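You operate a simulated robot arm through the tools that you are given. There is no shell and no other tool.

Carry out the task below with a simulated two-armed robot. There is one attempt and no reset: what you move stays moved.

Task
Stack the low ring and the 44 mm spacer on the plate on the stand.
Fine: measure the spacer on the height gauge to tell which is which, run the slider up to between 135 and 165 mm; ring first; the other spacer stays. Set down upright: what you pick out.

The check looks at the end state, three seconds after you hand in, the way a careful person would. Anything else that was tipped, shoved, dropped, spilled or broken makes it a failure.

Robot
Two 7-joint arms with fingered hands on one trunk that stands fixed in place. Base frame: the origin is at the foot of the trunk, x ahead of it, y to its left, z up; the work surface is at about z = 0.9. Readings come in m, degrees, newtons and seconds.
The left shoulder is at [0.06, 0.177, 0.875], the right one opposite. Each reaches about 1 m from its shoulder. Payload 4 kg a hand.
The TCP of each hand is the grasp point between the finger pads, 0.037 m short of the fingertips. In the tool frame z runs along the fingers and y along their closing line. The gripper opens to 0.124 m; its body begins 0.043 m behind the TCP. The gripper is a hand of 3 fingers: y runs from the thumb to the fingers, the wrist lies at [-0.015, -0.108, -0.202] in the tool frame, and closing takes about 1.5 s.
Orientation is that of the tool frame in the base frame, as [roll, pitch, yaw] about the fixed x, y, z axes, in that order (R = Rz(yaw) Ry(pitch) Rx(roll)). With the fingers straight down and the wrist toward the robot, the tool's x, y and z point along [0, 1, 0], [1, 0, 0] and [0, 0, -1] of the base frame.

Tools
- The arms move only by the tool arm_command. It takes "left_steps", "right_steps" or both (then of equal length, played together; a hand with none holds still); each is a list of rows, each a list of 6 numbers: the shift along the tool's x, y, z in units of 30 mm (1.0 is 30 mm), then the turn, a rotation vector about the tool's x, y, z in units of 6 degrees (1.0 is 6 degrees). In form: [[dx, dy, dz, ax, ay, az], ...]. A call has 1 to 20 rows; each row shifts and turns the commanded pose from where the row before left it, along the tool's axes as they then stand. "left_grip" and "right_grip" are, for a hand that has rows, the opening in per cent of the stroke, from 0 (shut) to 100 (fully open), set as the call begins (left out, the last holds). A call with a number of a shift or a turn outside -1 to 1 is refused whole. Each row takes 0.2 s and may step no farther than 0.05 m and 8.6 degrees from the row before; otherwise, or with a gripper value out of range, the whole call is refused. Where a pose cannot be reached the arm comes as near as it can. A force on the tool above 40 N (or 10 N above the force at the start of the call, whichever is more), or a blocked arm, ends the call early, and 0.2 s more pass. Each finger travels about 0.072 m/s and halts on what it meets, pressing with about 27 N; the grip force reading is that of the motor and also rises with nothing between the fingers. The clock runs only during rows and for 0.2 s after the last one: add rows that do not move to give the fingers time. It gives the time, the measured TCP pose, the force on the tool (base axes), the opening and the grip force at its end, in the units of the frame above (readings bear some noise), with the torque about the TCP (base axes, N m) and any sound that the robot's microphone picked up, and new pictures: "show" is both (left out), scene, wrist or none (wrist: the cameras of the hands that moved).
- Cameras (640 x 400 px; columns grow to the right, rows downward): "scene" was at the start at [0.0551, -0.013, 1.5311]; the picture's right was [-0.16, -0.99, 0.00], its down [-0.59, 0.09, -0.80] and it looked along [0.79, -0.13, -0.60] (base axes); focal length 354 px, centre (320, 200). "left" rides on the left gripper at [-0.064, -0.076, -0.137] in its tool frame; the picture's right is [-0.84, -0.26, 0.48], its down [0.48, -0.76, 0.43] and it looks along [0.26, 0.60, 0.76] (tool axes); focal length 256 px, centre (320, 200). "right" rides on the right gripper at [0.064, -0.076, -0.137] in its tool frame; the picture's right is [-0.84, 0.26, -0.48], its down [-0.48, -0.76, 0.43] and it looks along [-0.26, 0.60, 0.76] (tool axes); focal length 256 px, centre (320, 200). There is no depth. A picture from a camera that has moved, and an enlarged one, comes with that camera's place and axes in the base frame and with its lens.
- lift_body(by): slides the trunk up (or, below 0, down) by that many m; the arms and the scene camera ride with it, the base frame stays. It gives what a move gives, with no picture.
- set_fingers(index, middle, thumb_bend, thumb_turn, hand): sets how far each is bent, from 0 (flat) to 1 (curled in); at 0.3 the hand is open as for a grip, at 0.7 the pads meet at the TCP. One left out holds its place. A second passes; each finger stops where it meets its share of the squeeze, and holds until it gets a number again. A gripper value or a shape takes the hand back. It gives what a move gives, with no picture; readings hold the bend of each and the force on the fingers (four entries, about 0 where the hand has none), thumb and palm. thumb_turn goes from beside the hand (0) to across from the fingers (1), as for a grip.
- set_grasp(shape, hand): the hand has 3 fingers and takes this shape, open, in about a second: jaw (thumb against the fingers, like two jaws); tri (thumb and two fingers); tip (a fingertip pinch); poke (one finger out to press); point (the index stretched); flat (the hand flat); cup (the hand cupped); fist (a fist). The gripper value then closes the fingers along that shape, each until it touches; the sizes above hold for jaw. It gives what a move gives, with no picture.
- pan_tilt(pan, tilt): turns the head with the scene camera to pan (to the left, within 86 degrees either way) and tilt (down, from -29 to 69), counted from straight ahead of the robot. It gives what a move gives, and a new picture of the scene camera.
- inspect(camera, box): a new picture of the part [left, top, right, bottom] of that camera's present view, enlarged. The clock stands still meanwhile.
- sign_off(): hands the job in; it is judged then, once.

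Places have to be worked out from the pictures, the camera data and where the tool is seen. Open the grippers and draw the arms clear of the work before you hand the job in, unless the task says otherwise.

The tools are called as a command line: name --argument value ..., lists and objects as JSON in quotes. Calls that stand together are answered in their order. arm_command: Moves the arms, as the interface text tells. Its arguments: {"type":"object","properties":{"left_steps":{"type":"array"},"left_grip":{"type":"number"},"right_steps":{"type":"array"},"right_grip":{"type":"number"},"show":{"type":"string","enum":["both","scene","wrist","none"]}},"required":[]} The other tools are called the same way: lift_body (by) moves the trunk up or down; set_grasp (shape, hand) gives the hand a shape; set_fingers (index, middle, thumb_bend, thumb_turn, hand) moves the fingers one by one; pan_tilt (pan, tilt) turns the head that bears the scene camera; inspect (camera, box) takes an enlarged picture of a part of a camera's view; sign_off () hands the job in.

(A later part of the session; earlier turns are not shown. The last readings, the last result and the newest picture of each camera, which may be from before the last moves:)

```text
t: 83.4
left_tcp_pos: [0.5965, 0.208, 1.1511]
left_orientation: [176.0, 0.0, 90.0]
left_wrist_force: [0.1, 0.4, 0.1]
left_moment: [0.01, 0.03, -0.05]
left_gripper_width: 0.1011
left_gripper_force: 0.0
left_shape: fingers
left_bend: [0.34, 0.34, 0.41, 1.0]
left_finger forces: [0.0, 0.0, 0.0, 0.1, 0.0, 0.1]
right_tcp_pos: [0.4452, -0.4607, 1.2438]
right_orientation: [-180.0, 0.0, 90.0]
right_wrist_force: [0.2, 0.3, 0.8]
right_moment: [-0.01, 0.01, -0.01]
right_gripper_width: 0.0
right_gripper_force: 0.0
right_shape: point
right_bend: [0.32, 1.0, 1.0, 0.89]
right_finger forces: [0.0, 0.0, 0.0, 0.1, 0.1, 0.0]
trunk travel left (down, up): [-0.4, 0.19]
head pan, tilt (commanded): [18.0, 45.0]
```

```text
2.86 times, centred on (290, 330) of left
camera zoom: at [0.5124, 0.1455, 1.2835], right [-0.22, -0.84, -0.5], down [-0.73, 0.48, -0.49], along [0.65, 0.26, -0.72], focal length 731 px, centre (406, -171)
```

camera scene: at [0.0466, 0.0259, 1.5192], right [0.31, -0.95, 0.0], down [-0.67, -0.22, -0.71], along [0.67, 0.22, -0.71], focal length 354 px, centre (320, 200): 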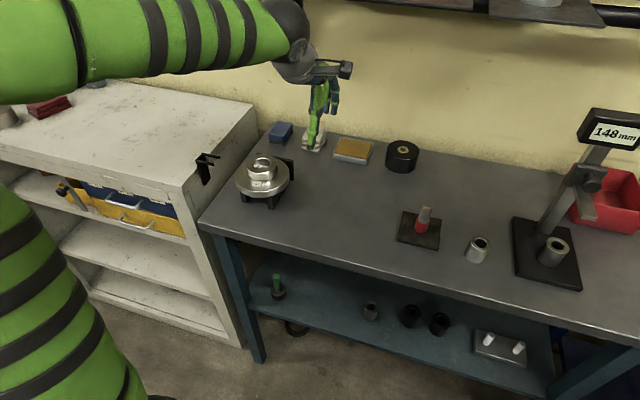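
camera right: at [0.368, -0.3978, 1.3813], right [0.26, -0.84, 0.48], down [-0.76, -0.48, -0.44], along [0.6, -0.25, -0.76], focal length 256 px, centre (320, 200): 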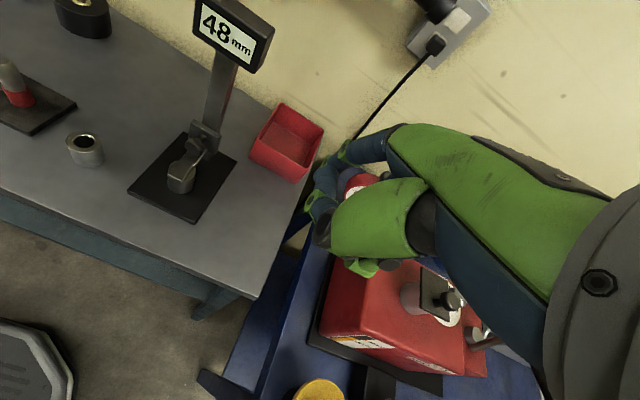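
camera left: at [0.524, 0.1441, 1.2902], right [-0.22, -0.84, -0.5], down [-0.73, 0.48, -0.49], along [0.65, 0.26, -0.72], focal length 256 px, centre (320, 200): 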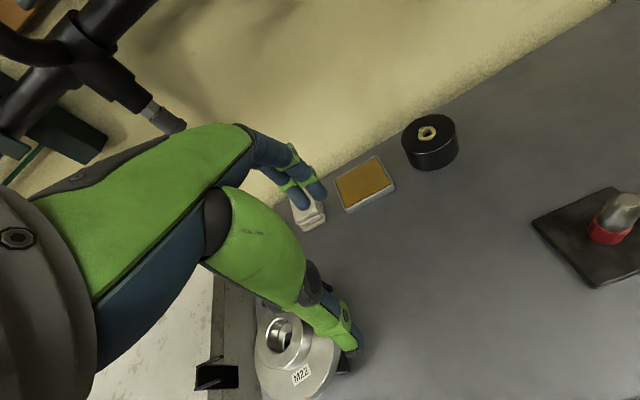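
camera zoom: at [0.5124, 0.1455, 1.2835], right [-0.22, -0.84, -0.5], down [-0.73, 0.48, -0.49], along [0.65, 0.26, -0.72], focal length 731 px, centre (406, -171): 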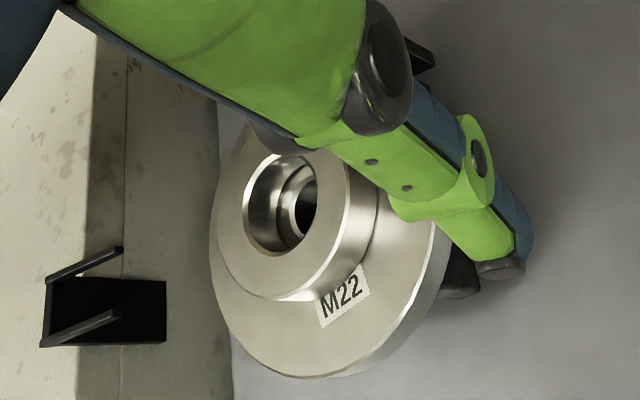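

The ring is now centred on the plate: (0.6147, 0.356) versus (0.6147, 0.355). Next the 44 mm spacer A at about (0.576, -0.148): I'll move the left hand over it, fully open, staying high past the peg.

arm_command --left_steps '[[-0.913, -0.0575, -0.004, 0, 0, 0], [-0.913, -0.0575, -0.004, 0, 0, 0], [-0.913, -0.0575, -0.004, 0, 0, 0], [-0.913, -0.0575, -0.004, 0, 0, 0], [-0.913, -0.0575, -0.004, 0, 0, 0], [-0.913, -0.0575, -0.004, 0, 0, 0], [-0.913, -0.0575, -0.004, 0, 0, 0], [-0.913, -0.0575, -0.004, 0, 0, 0], [-0.913, -0.0575, -0.004, 0, 0, 0], [-0.913, -0.0575, -0.004, 0, 0, 0], [-0.913, -0.0575, -0.004, 0, 0, 0], [-0.913, -0.0575, -0.004, 0, 0, 0], [-0.913, -0.0575, -0.004, 0, 0, 0], [0, -0.062, 0.888, 0, 0, 0], [0, -0.062, 0.888, 0, 0, 0], [0, -0.062, 0.888, 0, 0, 0], [0, 0, 0, 0, 0, 0]]' --left_grip 100 --show "both"

pan_tilt --pan -12 --tilt 45

inspect --camera "left" --box '[260, 160, 480, 400]'

```text
t: 87.0
left_tcp_pos: [0.5741, -0.148, 1.0703]
left_orientation: [176.1, 0.0, 90.0]
left_wrist_force: [0.3, 0.2, -0.8]
left_moment: [-0.01, 0.02, 0.03]
left_gripper_width: 0.1235
left_gripper_force: 0.1
left_shape: jaw
left_bend: [0.3, 0.3, 0.3, 0.98]
left_finger forces: [0.1, 0.0, 0.1, 0.0, 0.1, 0.1]
right_tcp_pos: [0.4436, -0.4603, 1.2441]
right_orientation: [-179.9, 0.0, 90.0]
right_wrist_force: [-0.4, 0.8, 0.5]
right_moment: [0.01, -0.02, 0.0]
right_gripper_width: 0.0
right_gripper_force: 0.0
right_shape: point
right_bend: [0.32, 1.0, 1.0, 0.89]
right_finger forces: [0.0, 0.0, 0.1, 0.0, 0.0, 0.0]
trunk travel left (down, up): [-0.4, 0.19]
head pan, tilt (commanded): [18.0, 45.0]
camera scene: at [0.0465, 0.0258, 1.5192], right [0.31, -0.95, 0.0], down [-0.67, -0.22, -0.71], along [0.67, 0.22, -0.71], focal length 354 px, centre (320, 200)
camera left: at [0.4886, -0.2105, 1.2032], right [-0.22, -0.84, -0.5], down [-0.73, 0.48, -0.49], along [0.65, 0.25, -0.72], focal length 256 px, centre (320, 200)
```

scene: 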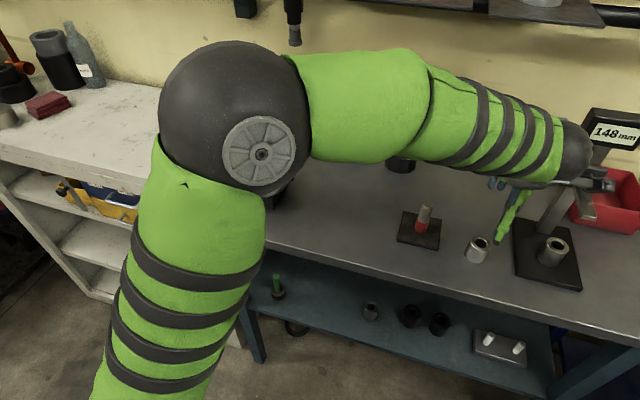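
left: 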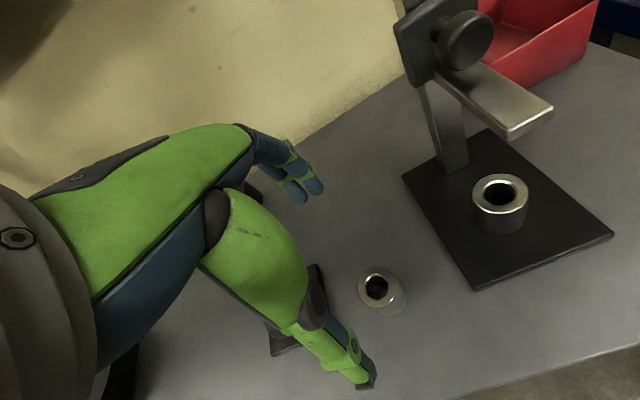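

```text
t: 87.9
left_tcp_pos: [0.572, -0.148, 1.0704]
left_orientation: [176.0, -0.1, 90.0]
left_wrist_force: [-0.6, 0.0, -0.9]
left_moment: [-0.01, -0.03, 0.02]
left_gripper_width: 0.1237
left_gripper_force: 0.1
left_shape: jaw
left_bend: [0.3, 0.3, 0.3, 0.98]
left_finger forces: [0.1, 0.0, 0.0, 0.0, 0.0, 0.1]
right_tcp_pos: [0.4446, -0.4625, 1.2442]
right_orientation: [180.0, 0.0, 90.0]
right_wrist_force: [1.2, -0.8, -0.8]
right_moment: [-0.01, 0.02, -0.01]
right_gripper_width: 0.0
right_gripper_force: 0.1
right_shape: point
right_bend: [0.32, 1.0, 1.0, 0.89]
right_finger forces: [0.0, 0.0, 0.0, 0.0, 0.1, 0.1]
trunk travel left (down, up): [-0.4, 0.19]
head pan, tilt (commanded): [-12.0, 45.0]
camera scene: at [0.0488, -0.0163, 1.5192], right [-0.21, -0.98, 0.0], down [-0.69, 0.15, -0.71], along [0.69, -0.15, -0.71], focal length 354 px, centre (320, 200)
```

scene: 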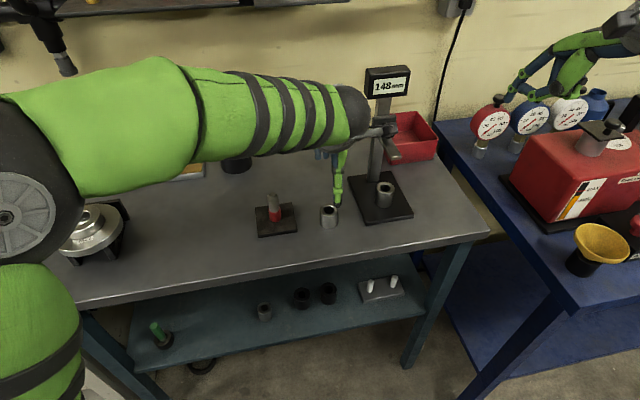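

```text
1.67 times, centred on (370, 280) of left
camera zoom: at [0.4886, -0.2105, 1.2034], right [-0.22, -0.84, -0.5], down [-0.73, 0.48, -0.49], along [0.65, 0.26, -0.72], focal length 427 px, centre (237, 67)
```

zoom: 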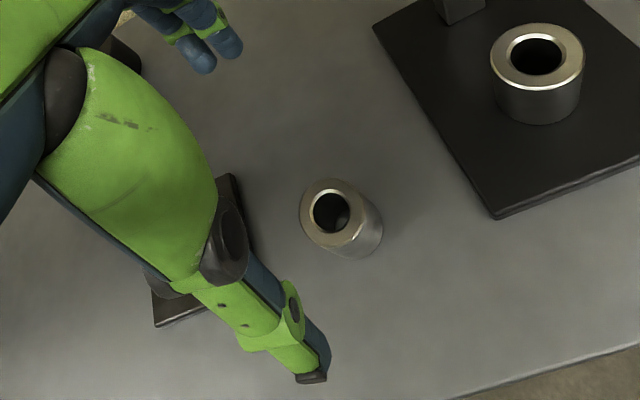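

I'll check spacer A's position with an enlarged scene view too.

inspect --camera "scene" --box '[295, 175, 375, 245]'

```text
5.71 times, centred on (335, 210) of scene
camera zoom: at [0.0488, -0.0163, 1.5192], right [-0.21, -0.98, 0.0], down [-0.69, 0.15, -0.71], along [0.69, -0.15, -0.71], focal length 2021 px, centre (234, 143)
```

zoom: 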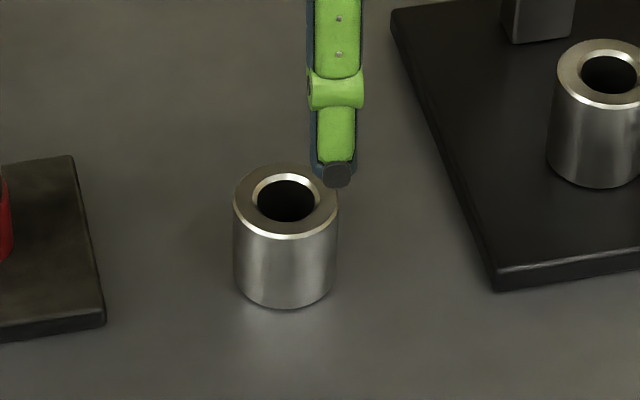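

Spacer A measures at (0.576, -0.149), about 41 mm in diameter. The hand is centred over it; I'll lower so the TCP is at z about 0.955 and the distal pads surround the spacer's mid-height.

arm_command --left_steps '[[-0.033, -0.063, 0.898, 0, 0, 0], [0, -0.063, 0.898, 0, 0, 0], [0, -0.063, 0.898, 0, 0, 0], [0, -0.042, 0.599, 0, 0, 0], [0, -0.024, 0.339, 0, 0, 0], [0, -0.014, 0.2, 0, 0, 0], [0, 0, 0, 0, 0, 0]]' --show "none"

inspect --camera "left" --box '[240, 140, 460, 400]'

inspect --camera "scene" --box '[285, 140, 385, 245]'

```text
t: 89.5
left_tcp_pos: [0.5738, -0.1487, 0.9542]
left_orientation: [176.0, 0.0, 90.0]
left_wrist_force: [0.9, -0.3, -1.0]
left_moment: [-0.02, 0.0, 0.0]
left_gripper_width: 0.1237
left_gripper_force: 0.1
left_shape: jaw
left_bend: [0.3, 0.3, 0.3, 0.98]
left_finger forces: [0.1, 0.0, 0.0, 0.1, 0.0, 0.0]
right_tcp_pos: [0.4455, -0.4622, 1.2443]
right_orientation: [179.9, 0.0, 90.1]
right_wrist_force: [-0.6, 0.2, -0.2]
right_moment: [0.03, 0.05, -0.02]
right_gripper_width: 0.0001
right_gripper_force: 0.1
right_shape: point
right_bend: [0.32, 1.0, 1.0, 0.89]
right_finger forces: [0.1, 0.1, 0.1, 0.0, 0.1, 0.0]
trunk travel left (down, up): [-0.4, 0.19]
head pan, tilt (commanded): [-12.0, 45.0]
```

```text
1.54 times, centred on (350, 270) of left
camera zoom: at [0.4898, -0.2116, 1.0874], right [-0.22, -0.84, -0.5], down [-0.73, 0.48, -0.49], along [0.65, 0.26, -0.72], focal length 394 px, centre (274, 92)
```

zoom: 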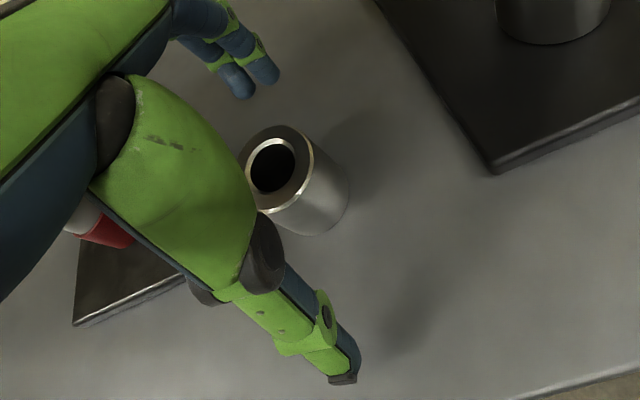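

```text
3.81 times, centred on (335, 192) of scene
camera zoom: at [0.0487, -0.0163, 1.5192], right [-0.21, -0.98, 0.0], down [-0.69, 0.15, -0.71], along [0.69, -0.15, -0.71], focal length 1347 px, centre (263, 229)
```

zoom: 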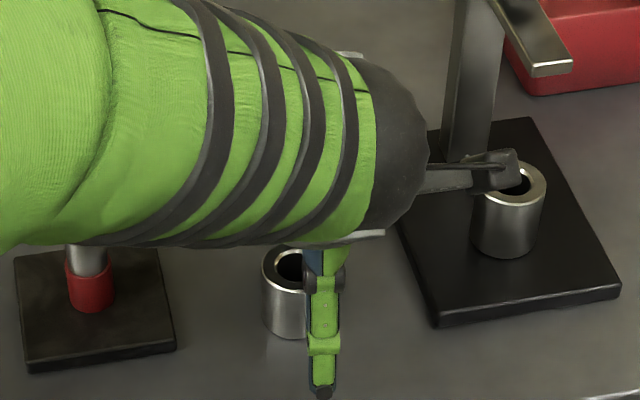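

Alignment is good (thumb at y −0.147, spacer at −0.149). I'll close on the spacer.

arm_command --left_steps '[[0, 0, 0, 0, 0, 0], [0, 0, 0, 0, 0, 0], [0, 0, 0, 0, 0, 0], [0, 0, 0, 0, 0, 0], [0, 0, 0, 0, 0, 0], [0, 0, 0, 0, 0, 0], [0, 0, 0, 0, 0, 0], [0, 0, 0, 0, 0, 0], [0, 0, 0, 0, 0, 0]]' --left_grip 0 --show "none"

inspect --camera "left" --box '[240, 140, 460, 400]'

inspect --camera "scene" --box '[285, 140, 385, 245]'

```text
t: 91.5
left_tcp_pos: [0.5746, -0.1479, 0.9552]
left_orientation: [176.0, -0.1, 90.0]
left_wrist_force: [1.7, 1.1, 11.4]
left_moment: [0.01, -0.42, 0.05]
left_gripper_width: 0.0452
left_gripper_force: 26.9
left_shape: jaw
left_bend: [0.49, 0.53, 0.59, 1.0]
left_finger forces: [19.6, 11.7, 0.0, 0.0, 31.3, 0.0]
right_tcp_pos: [0.4446, -0.4606, 1.2441]
right_orientation: [180.0, 0.0, 90.0]
right_wrist_force: [-0.2, -0.4, 0.2]
right_moment: [0.01, 0.0, 0.01]
right_gripper_width: 0.0
right_gripper_force: 0.1
right_shape: point
right_bend: [0.32, 1.0, 1.0, 0.89]
right_finger forces: [0.0, 0.0, 0.1, 0.0, 0.0, 0.1]
trunk travel left (down, up): [-0.4, 0.19]
head pan, tilt (commanded): [-12.0, 45.0]
```

```text
1.54 times, centred on (350, 270) of left
camera zoom: at [0.4894, -0.2115, 1.0882], right [-0.22, -0.84, -0.5], down [-0.73, 0.48, -0.49], along [0.65, 0.25, -0.72], focal length 394 px, centre (274, 92)
```

zoom: 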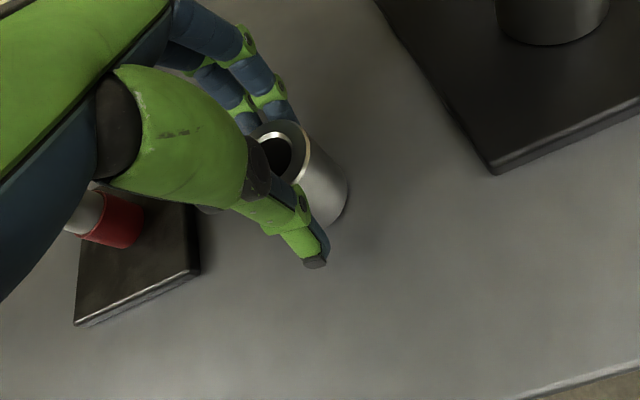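

```text
3.81 times, centred on (335, 192) of scene
camera zoom: at [0.0481, -0.0161, 1.5193], right [-0.21, -0.98, 0.0], down [-0.69, 0.15, -0.71], along [0.69, -0.15, -0.71], focal length 1347 px, centre (263, 229)
```

zoom: 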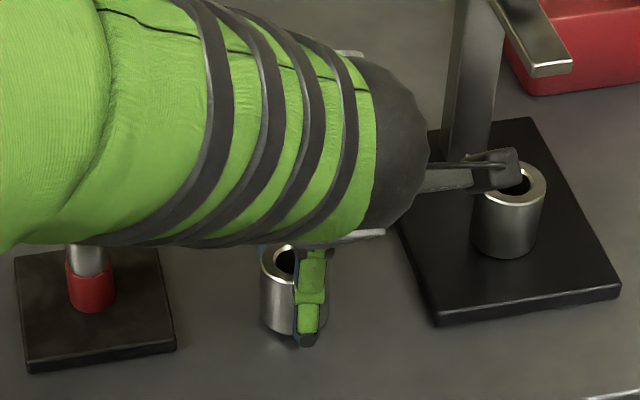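

The spacer is gripped (45 mm at the pads, all three digits loaded). I'll lift a few millimetres and check it comes straight up.

arm_command --left_steps '[[0, 0.003, -0.05, 0, 0, 0], [0, 0.003, -0.05, 0, 0, 0], [0, 0.007, -0.1, 0, 0, 0], [0, 0.01, -0.15, 0, 0, 0], [0, 0, 0, 0, 0, 0]]' --show "none"

inspect --camera "left" --box '[280, 180, 420, 320]'

inspect --camera "scene" --box '[305, 180, 365, 240]'

```text
t: 92.7
left_tcp_pos: [0.5756, -0.1491, 0.9644]
left_orientation: [176.0, -0.1, 90.0]
left_wrist_force: [0.4, -0.3, -4.2]
left_moment: [-0.02, -0.02, -0.03]
left_gripper_width: 0.0435
left_gripper_force: 27.5
left_shape: jaw
left_bend: [0.5, 0.54, 0.59, 1.0]
left_finger forces: [19.2, 10.6, 0.1, 0.0, 29.7, 0.1]
right_tcp_pos: [0.4447, -0.4614, 1.244]
right_orientation: [180.0, 0.0, 90.0]
right_wrist_force: [-0.7, 0.5, 0.1]
right_moment: [-0.01, 0.01, 0.04]
right_gripper_width: 0.0
right_gripper_force: 0.0
right_shape: point
right_bend: [0.32, 1.0, 1.0, 0.89]
right_finger forces: [0.0, 0.0, 0.0, 0.0, 0.1, 0.1]
trunk travel left (down, up): [-0.4, 0.19]
head pan, tilt (commanded): [-12.0, 45.0]
```

```text
2.86 times, centred on (350, 250) of left
camera zoom: at [0.4902, -0.212, 1.098], right [-0.22, -0.84, -0.5], down [-0.73, 0.48, -0.49], along [0.65, 0.26, -0.72], focal length 731 px, centre (234, 57)
```

zoom: 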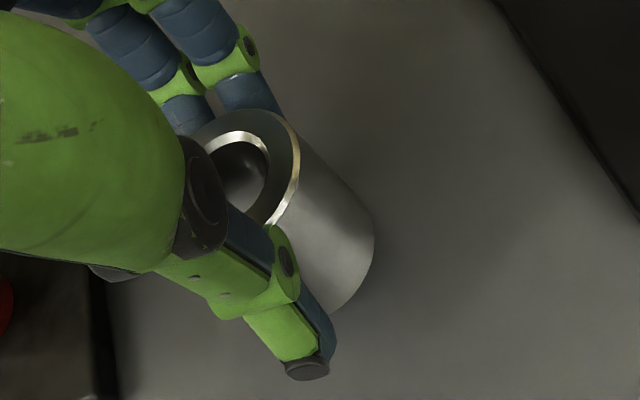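

```text
6.67 times, centred on (335, 210) of scene
camera zoom: at [0.0489, -0.0164, 1.5192], right [-0.21, -0.98, 0.0], down [-0.69, 0.15, -0.71], along [0.69, -0.15, -0.71], focal length 2358 px, centre (220, 133)
```

zoom: 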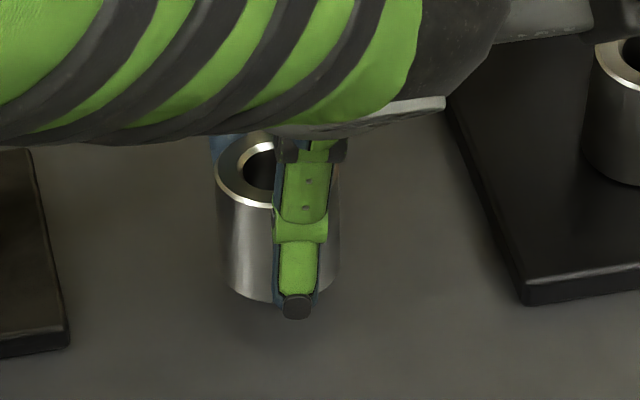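

The spacer is up (−4.2 N), though the pads closed by 1.7 mm more, so I'll check whether it stayed upright, also from the right wrist camera.

inspect --camera "right" --box '[20, 80, 180, 220]'

inspect --camera "scene" --box '[318, 195, 358, 230]'

```text
2.86 times, centred on (100, 150) of right
camera zoom: at [0.3687, -0.3974, 1.381], right [0.26, -0.84, 0.48], down [-0.76, -0.48, -0.43], along [0.6, -0.26, -0.76], focal length 731 px, centre (949, 343)
```

zoom: 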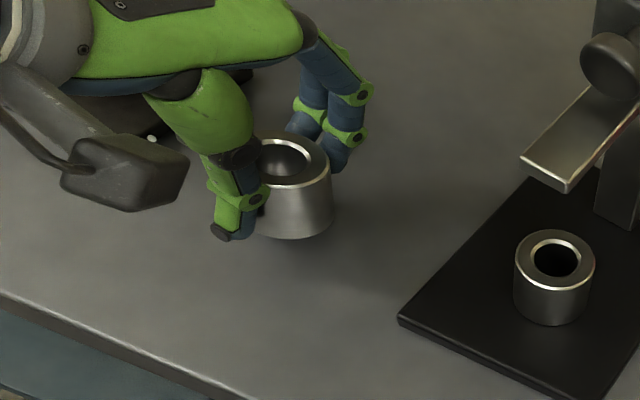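

```text
11.43 times, centred on (338, 212) of scene
camera zoom: at [0.0489, -0.0164, 1.5192], right [-0.21, -0.98, 0.0], down [-0.69, 0.15, -0.71], along [0.69, -0.15, -0.71], focal length 4042 px, centre (114, 57)
```

zoom: 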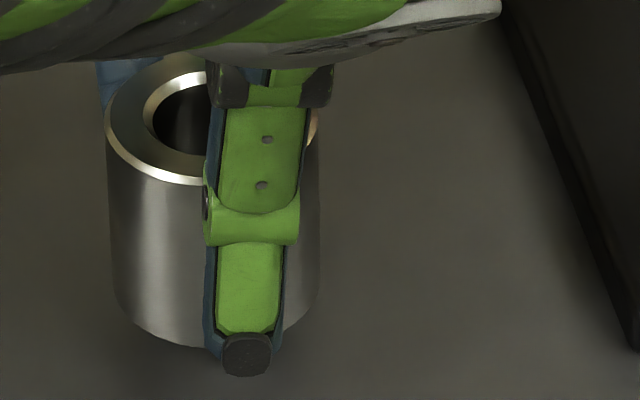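

The spacer looks upright to within about 2°, bottom about 55 mm below the TCP. I'll lift it well above the peg's height before carrying it left.

arm_command --left_steps '[[0, 0.021, -0.3, 0, 0, 0], [0, 0.035, -0.5, 0, 0, 0], [0, 0.042, -0.6, 0, 0, 0], [0, 0.042, -0.6, 0, 0, 0], [0, 0.042, -0.6, 0, 0, 0], [0, 0.042, -0.6, 0, 0, 0], [0, 0.042, -0.6, 0, 0, 0], [0, 0.042, -0.6, 0, 0, 0], [0, 0.042, -0.6, 0, 0, 0], [0, 0.035, -0.5, 0, 0, 0], [0, 0, 0, 0, 0, 0]]' --show "both"

inspect --camera "right" --box '[0, 0, 180, 180]'

```text
t: 95.1
left_tcp_pos: [0.575, -0.1496, 1.131]
left_orientation: [176.1, 0.0, 90.0]
left_wrist_force: [0.2, -0.3, -3.5]
left_moment: [0.03, 0.03, 0.0]
left_gripper_width: 0.0433
left_gripper_force: 26.9
left_shape: jaw
left_bend: [0.5, 0.54, 0.59, 1.0]
left_finger forces: [19.2, 10.6, 0.0, 0.1, 29.7, 0.1]
right_tcp_pos: [0.4438, -0.4612, 1.2432]
right_orientation: [-180.0, 0.0, 90.0]
right_wrist_force: [-1.2, -0.2, -0.1]
right_moment: [-0.02, -0.02, -0.02]
right_gripper_width: 0.0
right_gripper_force: 0.0
right_shape: point
right_bend: [0.32, 1.0, 1.0, 0.89]
right_finger forces: [0.1, 0.1, 0.0, 0.1, 0.2, 0.0]
trunk travel left (down, up): [-0.4, 0.19]
head pan, tilt (commanded): [-12.0, 45.0]
camera scene: at [0.049, -0.0164, 1.5192], right [-0.21, -0.98, 0.0], down [-0.69, 0.15, -0.71], along [0.69, -0.15, -0.71], focal length 354 px, centre (320, 200)
camera left: at [0.4909, -0.212, 1.264], right [-0.22, -0.84, -0.5], down [-0.73, 0.48, -0.49], along [0.65, 0.26, -0.72], focal length 256 px, centre (320, 200)
```

scene: 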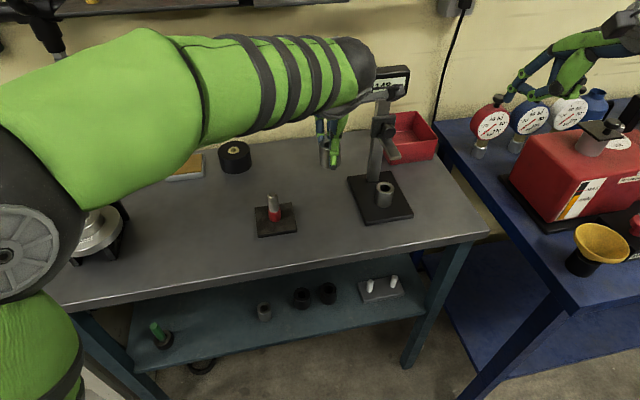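
left: 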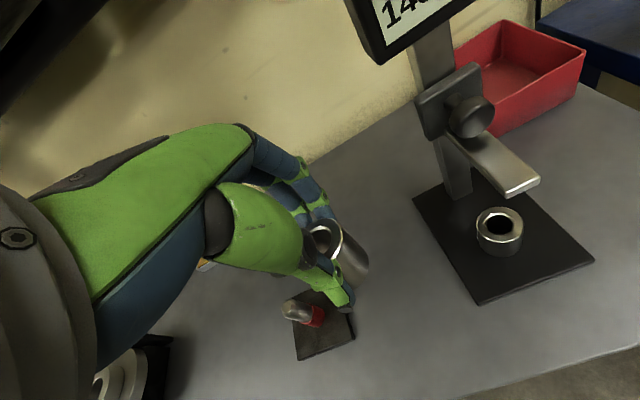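

```text
2.22 times, centred on (90, 90) of right
camera zoom: at [0.3688, -0.3973, 1.381], right [0.26, -0.84, 0.48], down [-0.76, -0.48, -0.43], along [0.6, -0.26, -0.76], focal length 569 px, centre (831, 444)
```

zoom: 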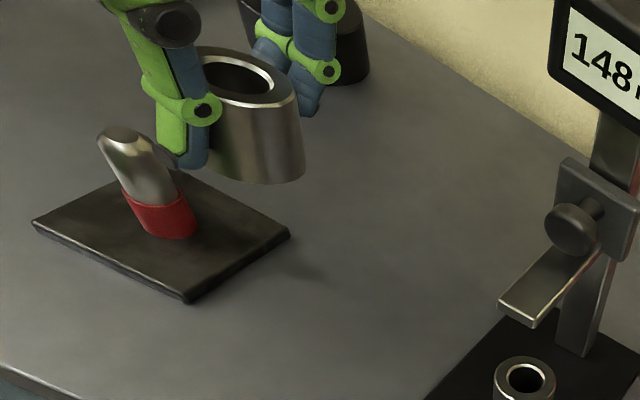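

The spacer is held steady. I'll carry it left at this height (bottom about 1.075) toward the plate in gentle steps.

arm_command --left_steps '[[0.3, 0.0215, 0.0015, 0, 0, 0], [0.6, 0.043, 0.003, 0, 0, 0], [0.6, 0.043, 0.003, 0, 0, 0], [0.6, 0.043, 0.003, 0, 0, 0], [0.6, 0.043, 0.003, 0, 0, 0], [0.6, 0.043, 0.003, 0, 0, 0], [0.6, 0.043, 0.003, 0, 0, 0], [0.6, 0.043, 0.003, 0, 0, 0], [0.6, 0.043, 0.003, 0, 0, 0], [0.6, 0.043, 0.003, 0, 0, 0], [0.6, 0.043, 0.003, 0, 0, 0], [0.6, 0.043, 0.003, 0, 0, 0], [0.6, 0.043, 0.003, 0, 0, 0], [0.6, 0.043, 0.003, 0, 0, 0], [0.6, 0.043, 0.003, 0, 0, 0], [0.6, 0.043, 0.003, 0, 0, 0], [0.6, 0.043, 0.003, 0, 0, 0], [0.6, 0.043, 0.003, 0, 0, 0], [0.6, 0.043, 0.003, 0, 0, 0]]' --show "none"

pan_tilt --pan 18 --tilt 45

```text
t: 99.1
left_tcp_pos: [0.5982, 0.1839, 1.1308]
left_orientation: [176.0, -0.1, 90.1]
left_wrist_force: [0.1, 0.1, -2.6]
left_moment: [0.0, 0.04, 0.02]
left_gripper_width: 0.0433
left_gripper_force: 27.5
left_shape: jaw
left_bend: [0.5, 0.54, 0.59, 1.0]
left_finger forces: [19.3, 10.9, 0.0, 0.1, 29.8, 0.0]
right_tcp_pos: [0.4451, -0.4608, 1.2439]
right_orientation: [180.0, -0.1, 90.1]
right_wrist_force: [0.1, 0.7, -0.9]
right_moment: [0.04, 0.0, 0.01]
right_gripper_width: 0.0
right_gripper_force: 0.0
right_shape: point
right_bend: [0.32, 1.0, 1.0, 0.89]
right_finger forces: [0.1, 0.1, 0.1, 0.0, 0.0, 0.1]
trunk travel left (down, up): [-0.4, 0.19]
head pan, tilt (commanded): [-12.0, 45.0]
```

```text
t: 100.1
left_tcp_pos: [0.5983, 0.1844, 1.1304]
left_orientation: [176.1, 0.0, 90.0]
left_wrist_force: [-0.4, 0.5, -2.8]
left_moment: [-0.01, 0.02, -0.02]
left_gripper_width: 0.0434
left_gripper_force: 27.7
left_shape: jaw
left_bend: [0.5, 0.54, 0.59, 1.0]
left_finger forces: [19.3, 10.7, 0.0, 0.1, 29.7, 0.0]
right_tcp_pos: [0.4441, -0.4608, 1.2428]
right_orientation: [180.0, 0.1, 90.1]
right_wrist_force: [-0.5, 1.0, 0.8]
right_moment: [0.02, 0.04, 0.01]
right_gripper_width: 0.0003
right_gripper_force: 0.1
right_shape: point
right_bend: [0.32, 1.0, 1.0, 0.89]
right_finger forces: [0.1, 0.1, 0.0, 0.1, 0.0, 0.0]
trunk travel left (down, up): [-0.4, 0.19]
head pan, tilt (commanded): [18.0, 45.0]
camera scene: at [0.0468, 0.0258, 1.5192], right [0.31, -0.95, 0.0], down [-0.67, -0.22, -0.71], along [0.67, 0.22, -0.71], focal length 354 px, centre (320, 200)
```

scene: 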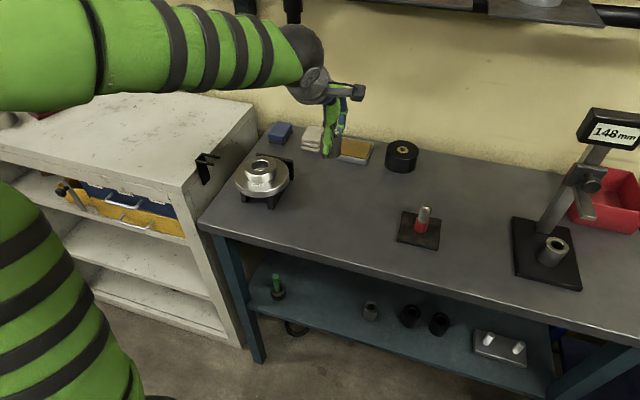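

Everything is in place and the spacer's grip is unchanged. I'll go the rest of the way to above the ring.

arm_command --left_steps '[[0.577, 0.044, 0.003, 0, 0, 0], [0.577, 0.044, 0.003, 0, 0, 0], [0.577, 0.044, 0.003, 0, 0, 0], [0.577, 0.044, 0.003, 0, 0, 0], [0.577, 0.044, 0.003, 0, 0, 0], [0.577, 0.044, 0.003, 0, 0, 0], [0.577, 0.044, 0.003, 0, 0, 0], [0.577, 0.044, 0.003, 0, 0, 0], [0.577, 0.044, 0.003, 0, 0, 0], [0.577, 0.044, 0.003, 0, 0, 0], [0, 0, 0, 0, 0, 0]]' --show "none"

inspect --camera "scene" --box '[215, 100, 315, 215]'

inspect --camera "left" --box '[240, 160, 440, 380]'

```text
t: 102.5
left_tcp_pos: [0.6111, 0.3585, 1.1299]
left_orientation: [176.1, 0.0, 90.0]
left_wrist_force: [0.5, 0.1, -3.2]
left_moment: [0.01, 0.0, -0.01]
left_gripper_width: 0.0431
left_gripper_force: 26.6
left_shape: jaw
left_bend: [0.5, 0.54, 0.59, 1.0]
left_finger forces: [19.4, 10.9, 0.1, 0.1, 29.8, 0.0]
right_tcp_pos: [0.4442, -0.4619, 1.2443]
right_orientation: [-180.0, 0.0, 89.9]
right_wrist_force: [0.2, -0.2, 0.3]
right_moment: [0.02, 0.0, 0.03]
right_gripper_width: 0.0
right_gripper_force: 0.1
right_shape: point
right_bend: [0.32, 1.0, 1.0, 0.89]
right_finger forces: [0.0, 0.1, 0.0, 0.0, 0.0, 0.0]
trunk travel left (down, up): [-0.4, 0.19]
head pan, tilt (commanded): [18.0, 45.0]
```

```text
3.48 times, centred on (265, 158) of scene
camera zoom: at [0.0468, 0.0259, 1.5192], right [0.31, -0.95, 0.0], down [-0.67, -0.22, -0.71], along [0.67, 0.22, -0.71], focal length 1230 px, centre (511, 348)
```

zoom: 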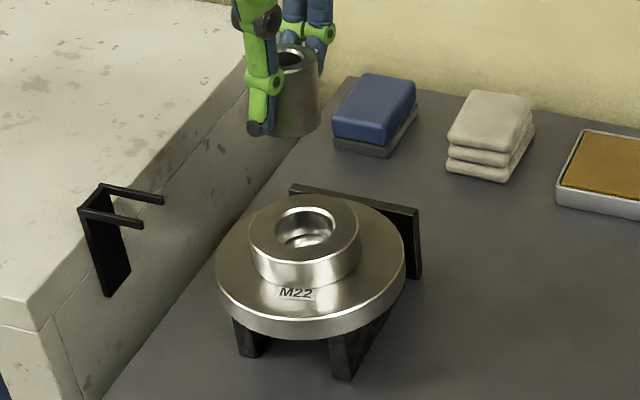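

```text
1.82 times, centred on (340, 270) of left
camera zoom: at [0.5269, 0.2955, 1.2638], right [-0.22, -0.84, -0.5], down [-0.73, 0.48, -0.49], along [0.65, 0.25, -0.72], focal length 465 px, centre (284, 73)
```

zoom: 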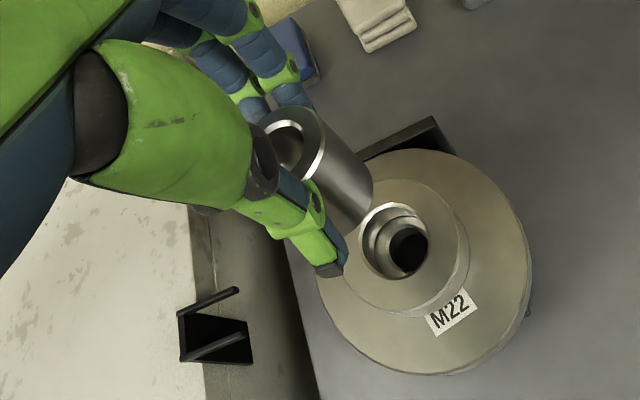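

The spacer is above the ring. I'll lower it to about 12 mm over the ring's top and then fine-align using both cameras.

arm_command --left_steps '[[0, -0.035, 0.499, 0, 0, 0], [0, -0.042, 0.599, 0, 0, 0], [0, -0.042, 0.599, 0, 0, 0], [0, -0.028, 0.399, 0, 0, 0], [0, -0.016, 0.23, 0, 0, 0], [0, 0, 0, 0, 0, 0]]' --show "none"

inspect --camera "scene" --box '[230, 120, 300, 200]'

inspect --camera "left" --box '[270, 180, 420, 330]'

```text
t: 103.9
left_tcp_pos: [0.6109, 0.3573, 1.0606]
left_orientation: [176.1, 0.1, 90.0]
left_wrist_force: [-0.2, 0.0, -3.1]
left_moment: [-0.01, 0.05, 0.0]
left_gripper_width: 0.0432
left_gripper_force: 27.0
left_shape: jaw
left_bend: [0.5, 0.54, 0.59, 1.0]
left_finger forces: [19.4, 11.1, 0.1, 0.0, 29.7, 0.0]
right_tcp_pos: [0.4443, -0.4616, 1.2434]
right_orientation: [179.9, 0.0, 90.0]
right_wrist_force: [-0.2, 0.1, 1.4]
right_moment: [-0.01, 0.01, 0.02]
right_gripper_width: 0.0
right_gripper_force: 0.1
right_shape: point
right_bend: [0.32, 1.0, 1.0, 0.89]
right_finger forces: [0.1, 0.0, 0.0, 0.0, 0.0, 0.1]
trunk travel left (down, up): [-0.4, 0.19]
head pan, tilt (commanded): [18.0, 45.0]
```

```text
5.00 times, centred on (265, 160) of scene
camera zoom: at [0.0468, 0.0259, 1.5192], right [0.31, -0.95, 0.0], down [-0.67, -0.22, -0.71], along [0.67, 0.22, -0.71], focal length 1768 px, centre (595, 400)
```

zoom: 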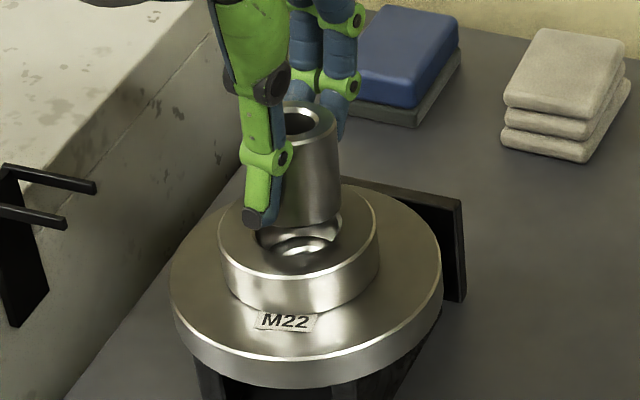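

```text
2.67 times, centred on (345, 255) of left
camera zoom: at [0.5277, 0.2945, 1.1924], right [-0.22, -0.84, -0.5], down [-0.73, 0.48, -0.49], along [0.65, 0.25, -0.72], focal length 683 px, centre (253, 53)
```

zoom: 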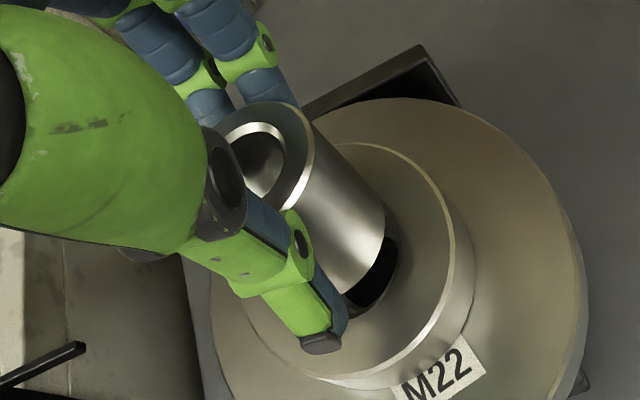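

Comparing projections, the spacer's bottom is about 2 mm too far back (+x) relative to the ring's hole, otherwise aligned. I'll correct that and lower another 7 mm.

arm_command --left_steps '[[0, -0.06, -0.004, 0, 0, 0], [0, -0.007, 0.1, 0, 0, 0], [0, -0.007, 0.1, 0, 0, 0], [0, -0.0025, 0.035, 0, 0, 0], [0, 0, 0, 0, 0, 0]]' --show "none"

inspect --camera "scene" --box '[240, 135, 290, 185]'

inspect --camera "left" --box '[290, 190, 420, 320]'

```text
t: 105.1
left_tcp_pos: [0.6103, 0.3586, 1.0536]
left_orientation: [176.0, 0.0, 90.0]
left_wrist_force: [-0.4, 0.5, -3.9]
left_moment: [-0.03, -0.01, -0.02]
left_gripper_width: 0.0432
left_gripper_force: 27.2
left_shape: jaw
left_bend: [0.5, 0.54, 0.59, 1.0]
left_finger forces: [19.5, 10.9, 0.1, 0.0, 29.7, 0.1]
right_tcp_pos: [0.4447, -0.4623, 1.2442]
right_orientation: [179.9, 0.0, 90.0]
right_wrist_force: [-0.5, 0.0, -0.5]
right_moment: [0.01, 0.0, -0.01]
right_gripper_width: 0.0001
right_gripper_force: 0.0
right_shape: point
right_bend: [0.32, 1.0, 1.0, 0.89]
right_finger forces: [0.1, 0.0, 0.0, 0.1, 0.1, 0.0]
trunk travel left (down, up): [-0.4, 0.19]
head pan, tilt (commanded): [18.0, 45.0]
```

```text
8.00 times, centred on (265, 160) of scene
camera zoom: at [0.0468, 0.0259, 1.5192], right [0.31, -0.95, 0.0], down [-0.67, -0.22, -0.71], along [0.67, 0.22, -0.71], focal length 2829 px, centre (760, 520)
```

zoom: 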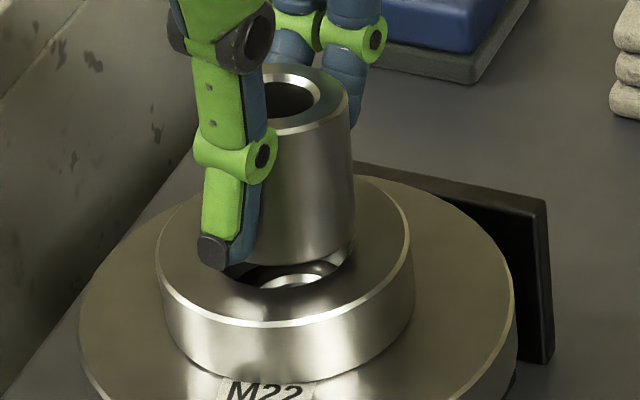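

```text
3.08 times, centred on (355, 255) of left
camera zoom: at [0.5261, 0.294, 1.186], right [-0.22, -0.84, -0.5], down [-0.73, 0.48, -0.49], along [0.65, 0.26, -0.72], focal length 788 px, centre (212, 31)
```

zoom: 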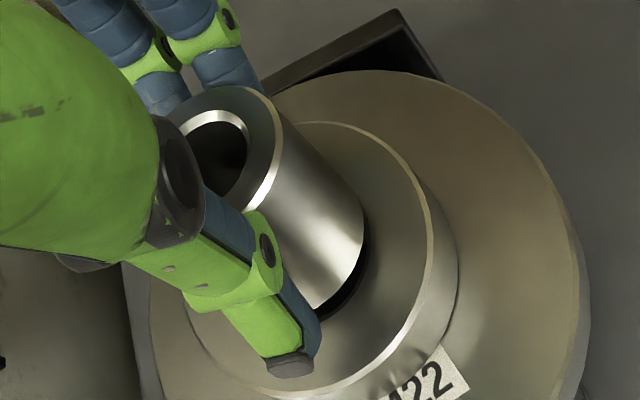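

Both views still suggest the spacer sits about 2 mm too far back. I'll shift −2.2 mm in x and re-check at the same height.

arm_command --left_steps '[[0.017, -0.073, -0.005, 0, 0, 0], [0, 0, 0, 0, 0, 0]]' --show "none"

inspect --camera "scene" --box '[245, 145, 285, 180]'

inspect --camera "left" --box '[310, 210, 410, 310]'

```text
t: 105.7
left_tcp_pos: [0.6095, 0.3574, 1.0532]
left_orientation: [176.0, 0.0, 90.0]
left_wrist_force: [-0.5, 0.3, -3.3]
left_moment: [0.02, 0.01, 0.01]
left_gripper_width: 0.0432
left_gripper_force: 27.3
left_shape: jaw
left_bend: [0.5, 0.54, 0.59, 1.0]
left_finger forces: [19.4, 11.1, 0.0, 0.0, 29.7, 0.0]
right_tcp_pos: [0.4451, -0.4602, 1.2441]
right_orientation: [-179.9, 0.0, 90.0]
right_wrist_force: [0.0, 0.3, 0.7]
right_moment: [-0.01, -0.01, 0.02]
right_gripper_width: 0.0001
right_gripper_force: 0.0
right_shape: point
right_bend: [0.32, 1.0, 1.0, 0.89]
right_finger forces: [0.0, 0.0, 0.1, 0.0, 0.0, 0.1]
trunk travel left (down, up): [-0.4, 0.19]
head pan, tilt (commanded): [18.0, 45.0]
```

```text
11.43 times, centred on (265, 162) of scene
camera zoom: at [0.0468, 0.0259, 1.5192], right [0.31, -0.95, 0.0], down [-0.67, -0.22, -0.71], along [0.67, 0.22, -0.71], focal length 4042 px, centre (949, 629)
```

zoom: 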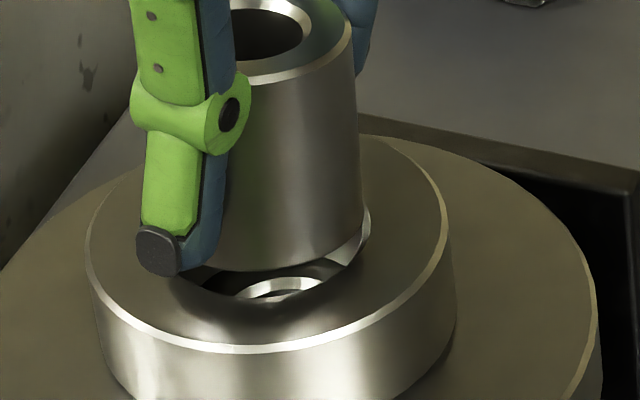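

```text
4.00 times, centred on (360, 260) of left
camera zoom: at [0.5237, 0.2948, 1.186], right [-0.22, -0.84, -0.5], down [-0.73, 0.48, -0.49], along [0.65, 0.26, -0.72], focal length 1024 px, centre (160, -40)
```

zoom: 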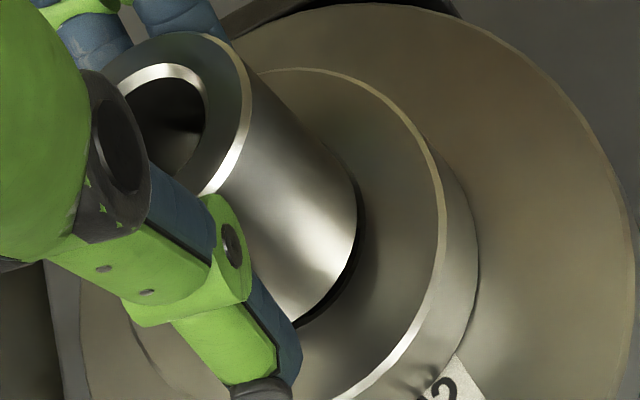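

The views are consistent with good alignment if the remaining gap is about 8 mm. I'll shift a last 0.7 mm forward and lower 4 mm to compare more closely.

arm_command --left_steps '[[0.01, -0.023, -0.002, 0, 0, 0], [0, -0.0047, 0.067, 0, 0, 0], [0, -0.0047, 0.067, 0, 0, 0], [0, 0, 0, 0, 0, 0]]' --show "none"

inspect --camera "scene" --box '[245, 145, 285, 180]'

inspect --camera "left" --box '[310, 210, 410, 310]'

```text
t: 106.7
left_tcp_pos: [0.6077, 0.3577, 1.0506]
left_orientation: [175.7, 0.0, 90.1]
left_wrist_force: [-1.2, 1.0, 6.5]
left_moment: [0.02, -0.16, 0.02]
left_gripper_width: 0.0433
left_gripper_force: 26.7
left_shape: jaw
left_bend: [0.5, 0.54, 0.59, 1.0]
left_finger forces: [19.2, 11.1, 0.0, 0.0, 32.5, 0.0]
right_tcp_pos: [0.4448, -0.4625, 1.2448]
right_orientation: [180.0, 0.0, 90.0]
right_wrist_force: [0.6, -0.1, 0.1]
right_moment: [0.03, -0.01, 0.0]
right_gripper_width: 0.0003
right_gripper_force: 0.0
right_shape: point
right_bend: [0.32, 1.0, 1.0, 0.89]
right_finger forces: [0.0, 0.0, 0.0, 0.1, 0.0, 0.0]
trunk travel left (down, up): [-0.4, 0.19]
head pan, tilt (commanded): [18.0, 45.0]
```

```text
11.43 times, centred on (265, 162) of scene
camera zoom: at [0.0458, 0.0256, 1.5194], right [0.31, -0.95, 0.0], down [-0.67, -0.22, -0.71], along [0.67, 0.22, -0.71], focal length 4042 px, centre (949, 629)
```

zoom: 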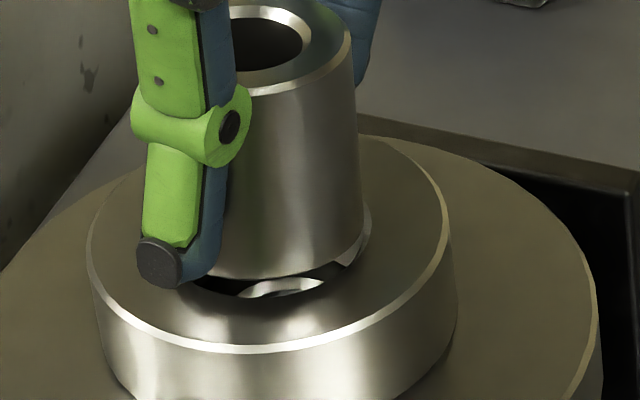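

```text
4.00 times, centred on (360, 260) of left
camera zoom: at [0.5229, 0.295, 1.1833], right [-0.22, -0.84, -0.5], down [-0.73, 0.48, -0.49], along [0.65, 0.26, -0.72], focal length 1024 px, centre (160, -40)
```

zoom: 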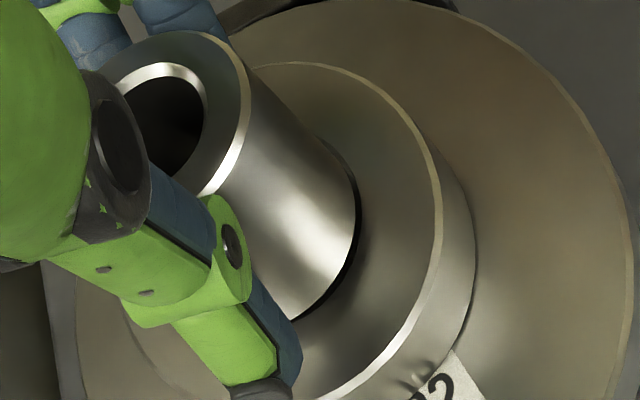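

Touchdown came earlier than expected (+6.5 N, centre of contact toward the rear), and a crescent of the hole is still visible at the front. That means the spacer is about 4 mm too far back rather than high. I'll raise 3 mm, shift 3.5 mm forward and look again.

arm_command --left_steps '[[0, 0.007, -0.1, 0, 0, 0], [0, -0.06, -0.004, 0, 0, 0], [0, -0.057, -0.004, 0, 0, 0], [0, 0, 0, 0, 0, 0]]' --show "none"

inspect --camera "scene" --box '[245, 145, 285, 180]'

inspect --camera "left" --box '[310, 200, 410, 300]'

```text
t: 107.7
left_tcp_pos: [0.6042, 0.3589, 1.0518]
left_orientation: [176.1, -0.1, 89.9]
left_wrist_force: [0.0, 0.1, -3.3]
left_moment: [0.0, 0.01, -0.01]
left_gripper_width: 0.0431
left_gripper_force: 26.8
left_shape: jaw
left_bend: [0.5, 0.54, 0.59, 1.0]
left_finger forces: [19.5, 11.0, 0.0, 0.0, 29.7, 0.1]
right_tcp_pos: [0.4436, -0.4612, 1.2439]
right_orientation: [-180.0, 0.0, 90.0]
right_wrist_force: [0.2, -0.5, 0.2]
right_moment: [-0.03, 0.01, -0.01]
right_gripper_width: 0.0001
right_gripper_force: 0.1
right_shape: point
right_bend: [0.32, 1.0, 1.0, 0.89]
right_finger forces: [0.1, 0.1, 0.1, 0.0, 0.0, 0.1]
trunk travel left (down, up): [-0.4, 0.19]
head pan, tilt (commanded): [18.0, 45.0]
```

```text
11.43 times, centred on (265, 162) of scene
camera zoom: at [0.0468, 0.0259, 1.5192], right [0.31, -0.95, 0.0], down [-0.67, -0.22, -0.71], along [0.67, 0.22, -0.71], focal length 4042 px, centre (949, 629)
```

zoom: 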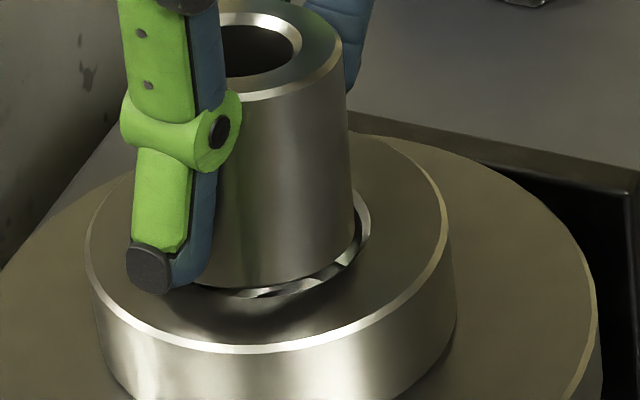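

```text
4.00 times, centred on (360, 250) of left
camera zoom: at [0.5198, 0.2951, 1.1849], right [-0.22, -0.84, -0.5], down [-0.73, 0.48, -0.49], along [0.65, 0.26, -0.72], focal length 1024 px, centre (160, 0)
```

zoom: 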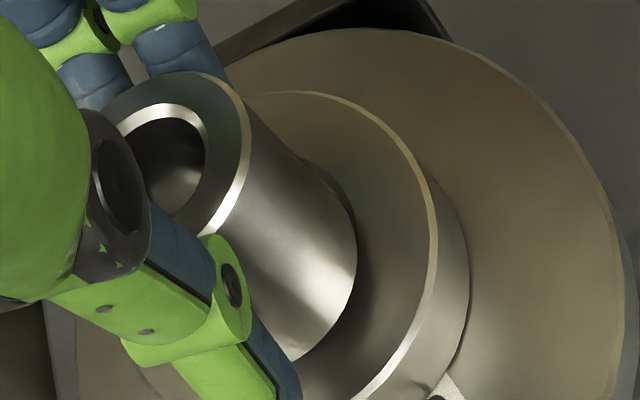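

Now the front is right, but a sliver of the hole shows on the right side: the spacer is about 2.5 mm too far left (+y). I'll shift −2.4 mm in y and check again.

arm_command --left_steps '[[-0.08, 0.01, 0.001, 0, 0, 0], [0, 0, 0, 0, 0, 0]]' --show "none"

inspect --camera "scene" --box '[245, 145, 285, 180]'

inspect --camera "left" --box '[310, 200, 410, 300]'

```text
t: 108.3
left_tcp_pos: [0.604, 0.3554, 1.0526]
left_orientation: [176.0, 0.0, 90.0]
left_wrist_force: [0.0, -0.4, -2.9]
left_moment: [-0.01, 0.0, 0.0]
left_gripper_width: 0.0433
left_gripper_force: 27.0
left_shape: jaw
left_bend: [0.5, 0.54, 0.59, 1.0]
left_finger forces: [19.5, 10.9, 0.1, 0.1, 29.7, 0.0]
right_tcp_pos: [0.4451, -0.4614, 1.244]
right_orientation: [180.0, 0.0, 90.0]
right_wrist_force: [0.0, 0.9, 0.4]
right_moment: [-0.01, 0.03, 0.01]
right_gripper_width: 0.0001
right_gripper_force: 0.1
right_shape: point
right_bend: [0.32, 1.0, 1.0, 0.89]
right_finger forces: [0.0, 0.1, 0.0, 0.0, 0.0, 0.0]
trunk travel left (down, up): [-0.4, 0.19]
head pan, tilt (commanded): [18.0, 45.0]
```

```text
11.43 times, centred on (265, 162) of scene
camera zoom: at [0.0467, 0.026, 1.5192], right [0.31, -0.95, 0.0], down [-0.67, -0.22, -0.71], along [0.67, 0.22, -0.71], focal length 4042 px, centre (949, 629)
```

zoom: 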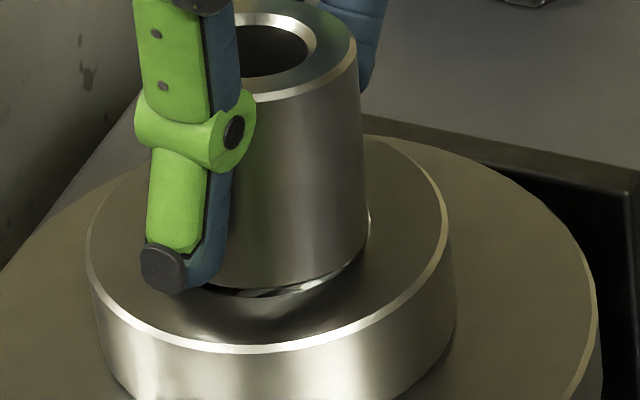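

```text
4.00 times, centred on (360, 250) of left
camera zoom: at [0.52, 0.2922, 1.1852], right [-0.22, -0.84, -0.5], down [-0.73, 0.48, -0.49], along [0.65, 0.25, -0.72], focal length 1024 px, centre (160, 0)
```

zoom: 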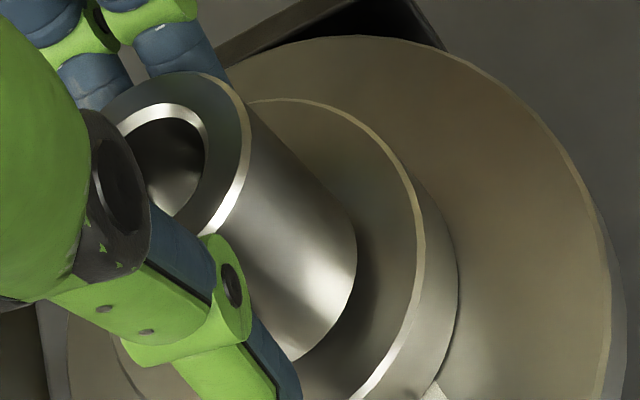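

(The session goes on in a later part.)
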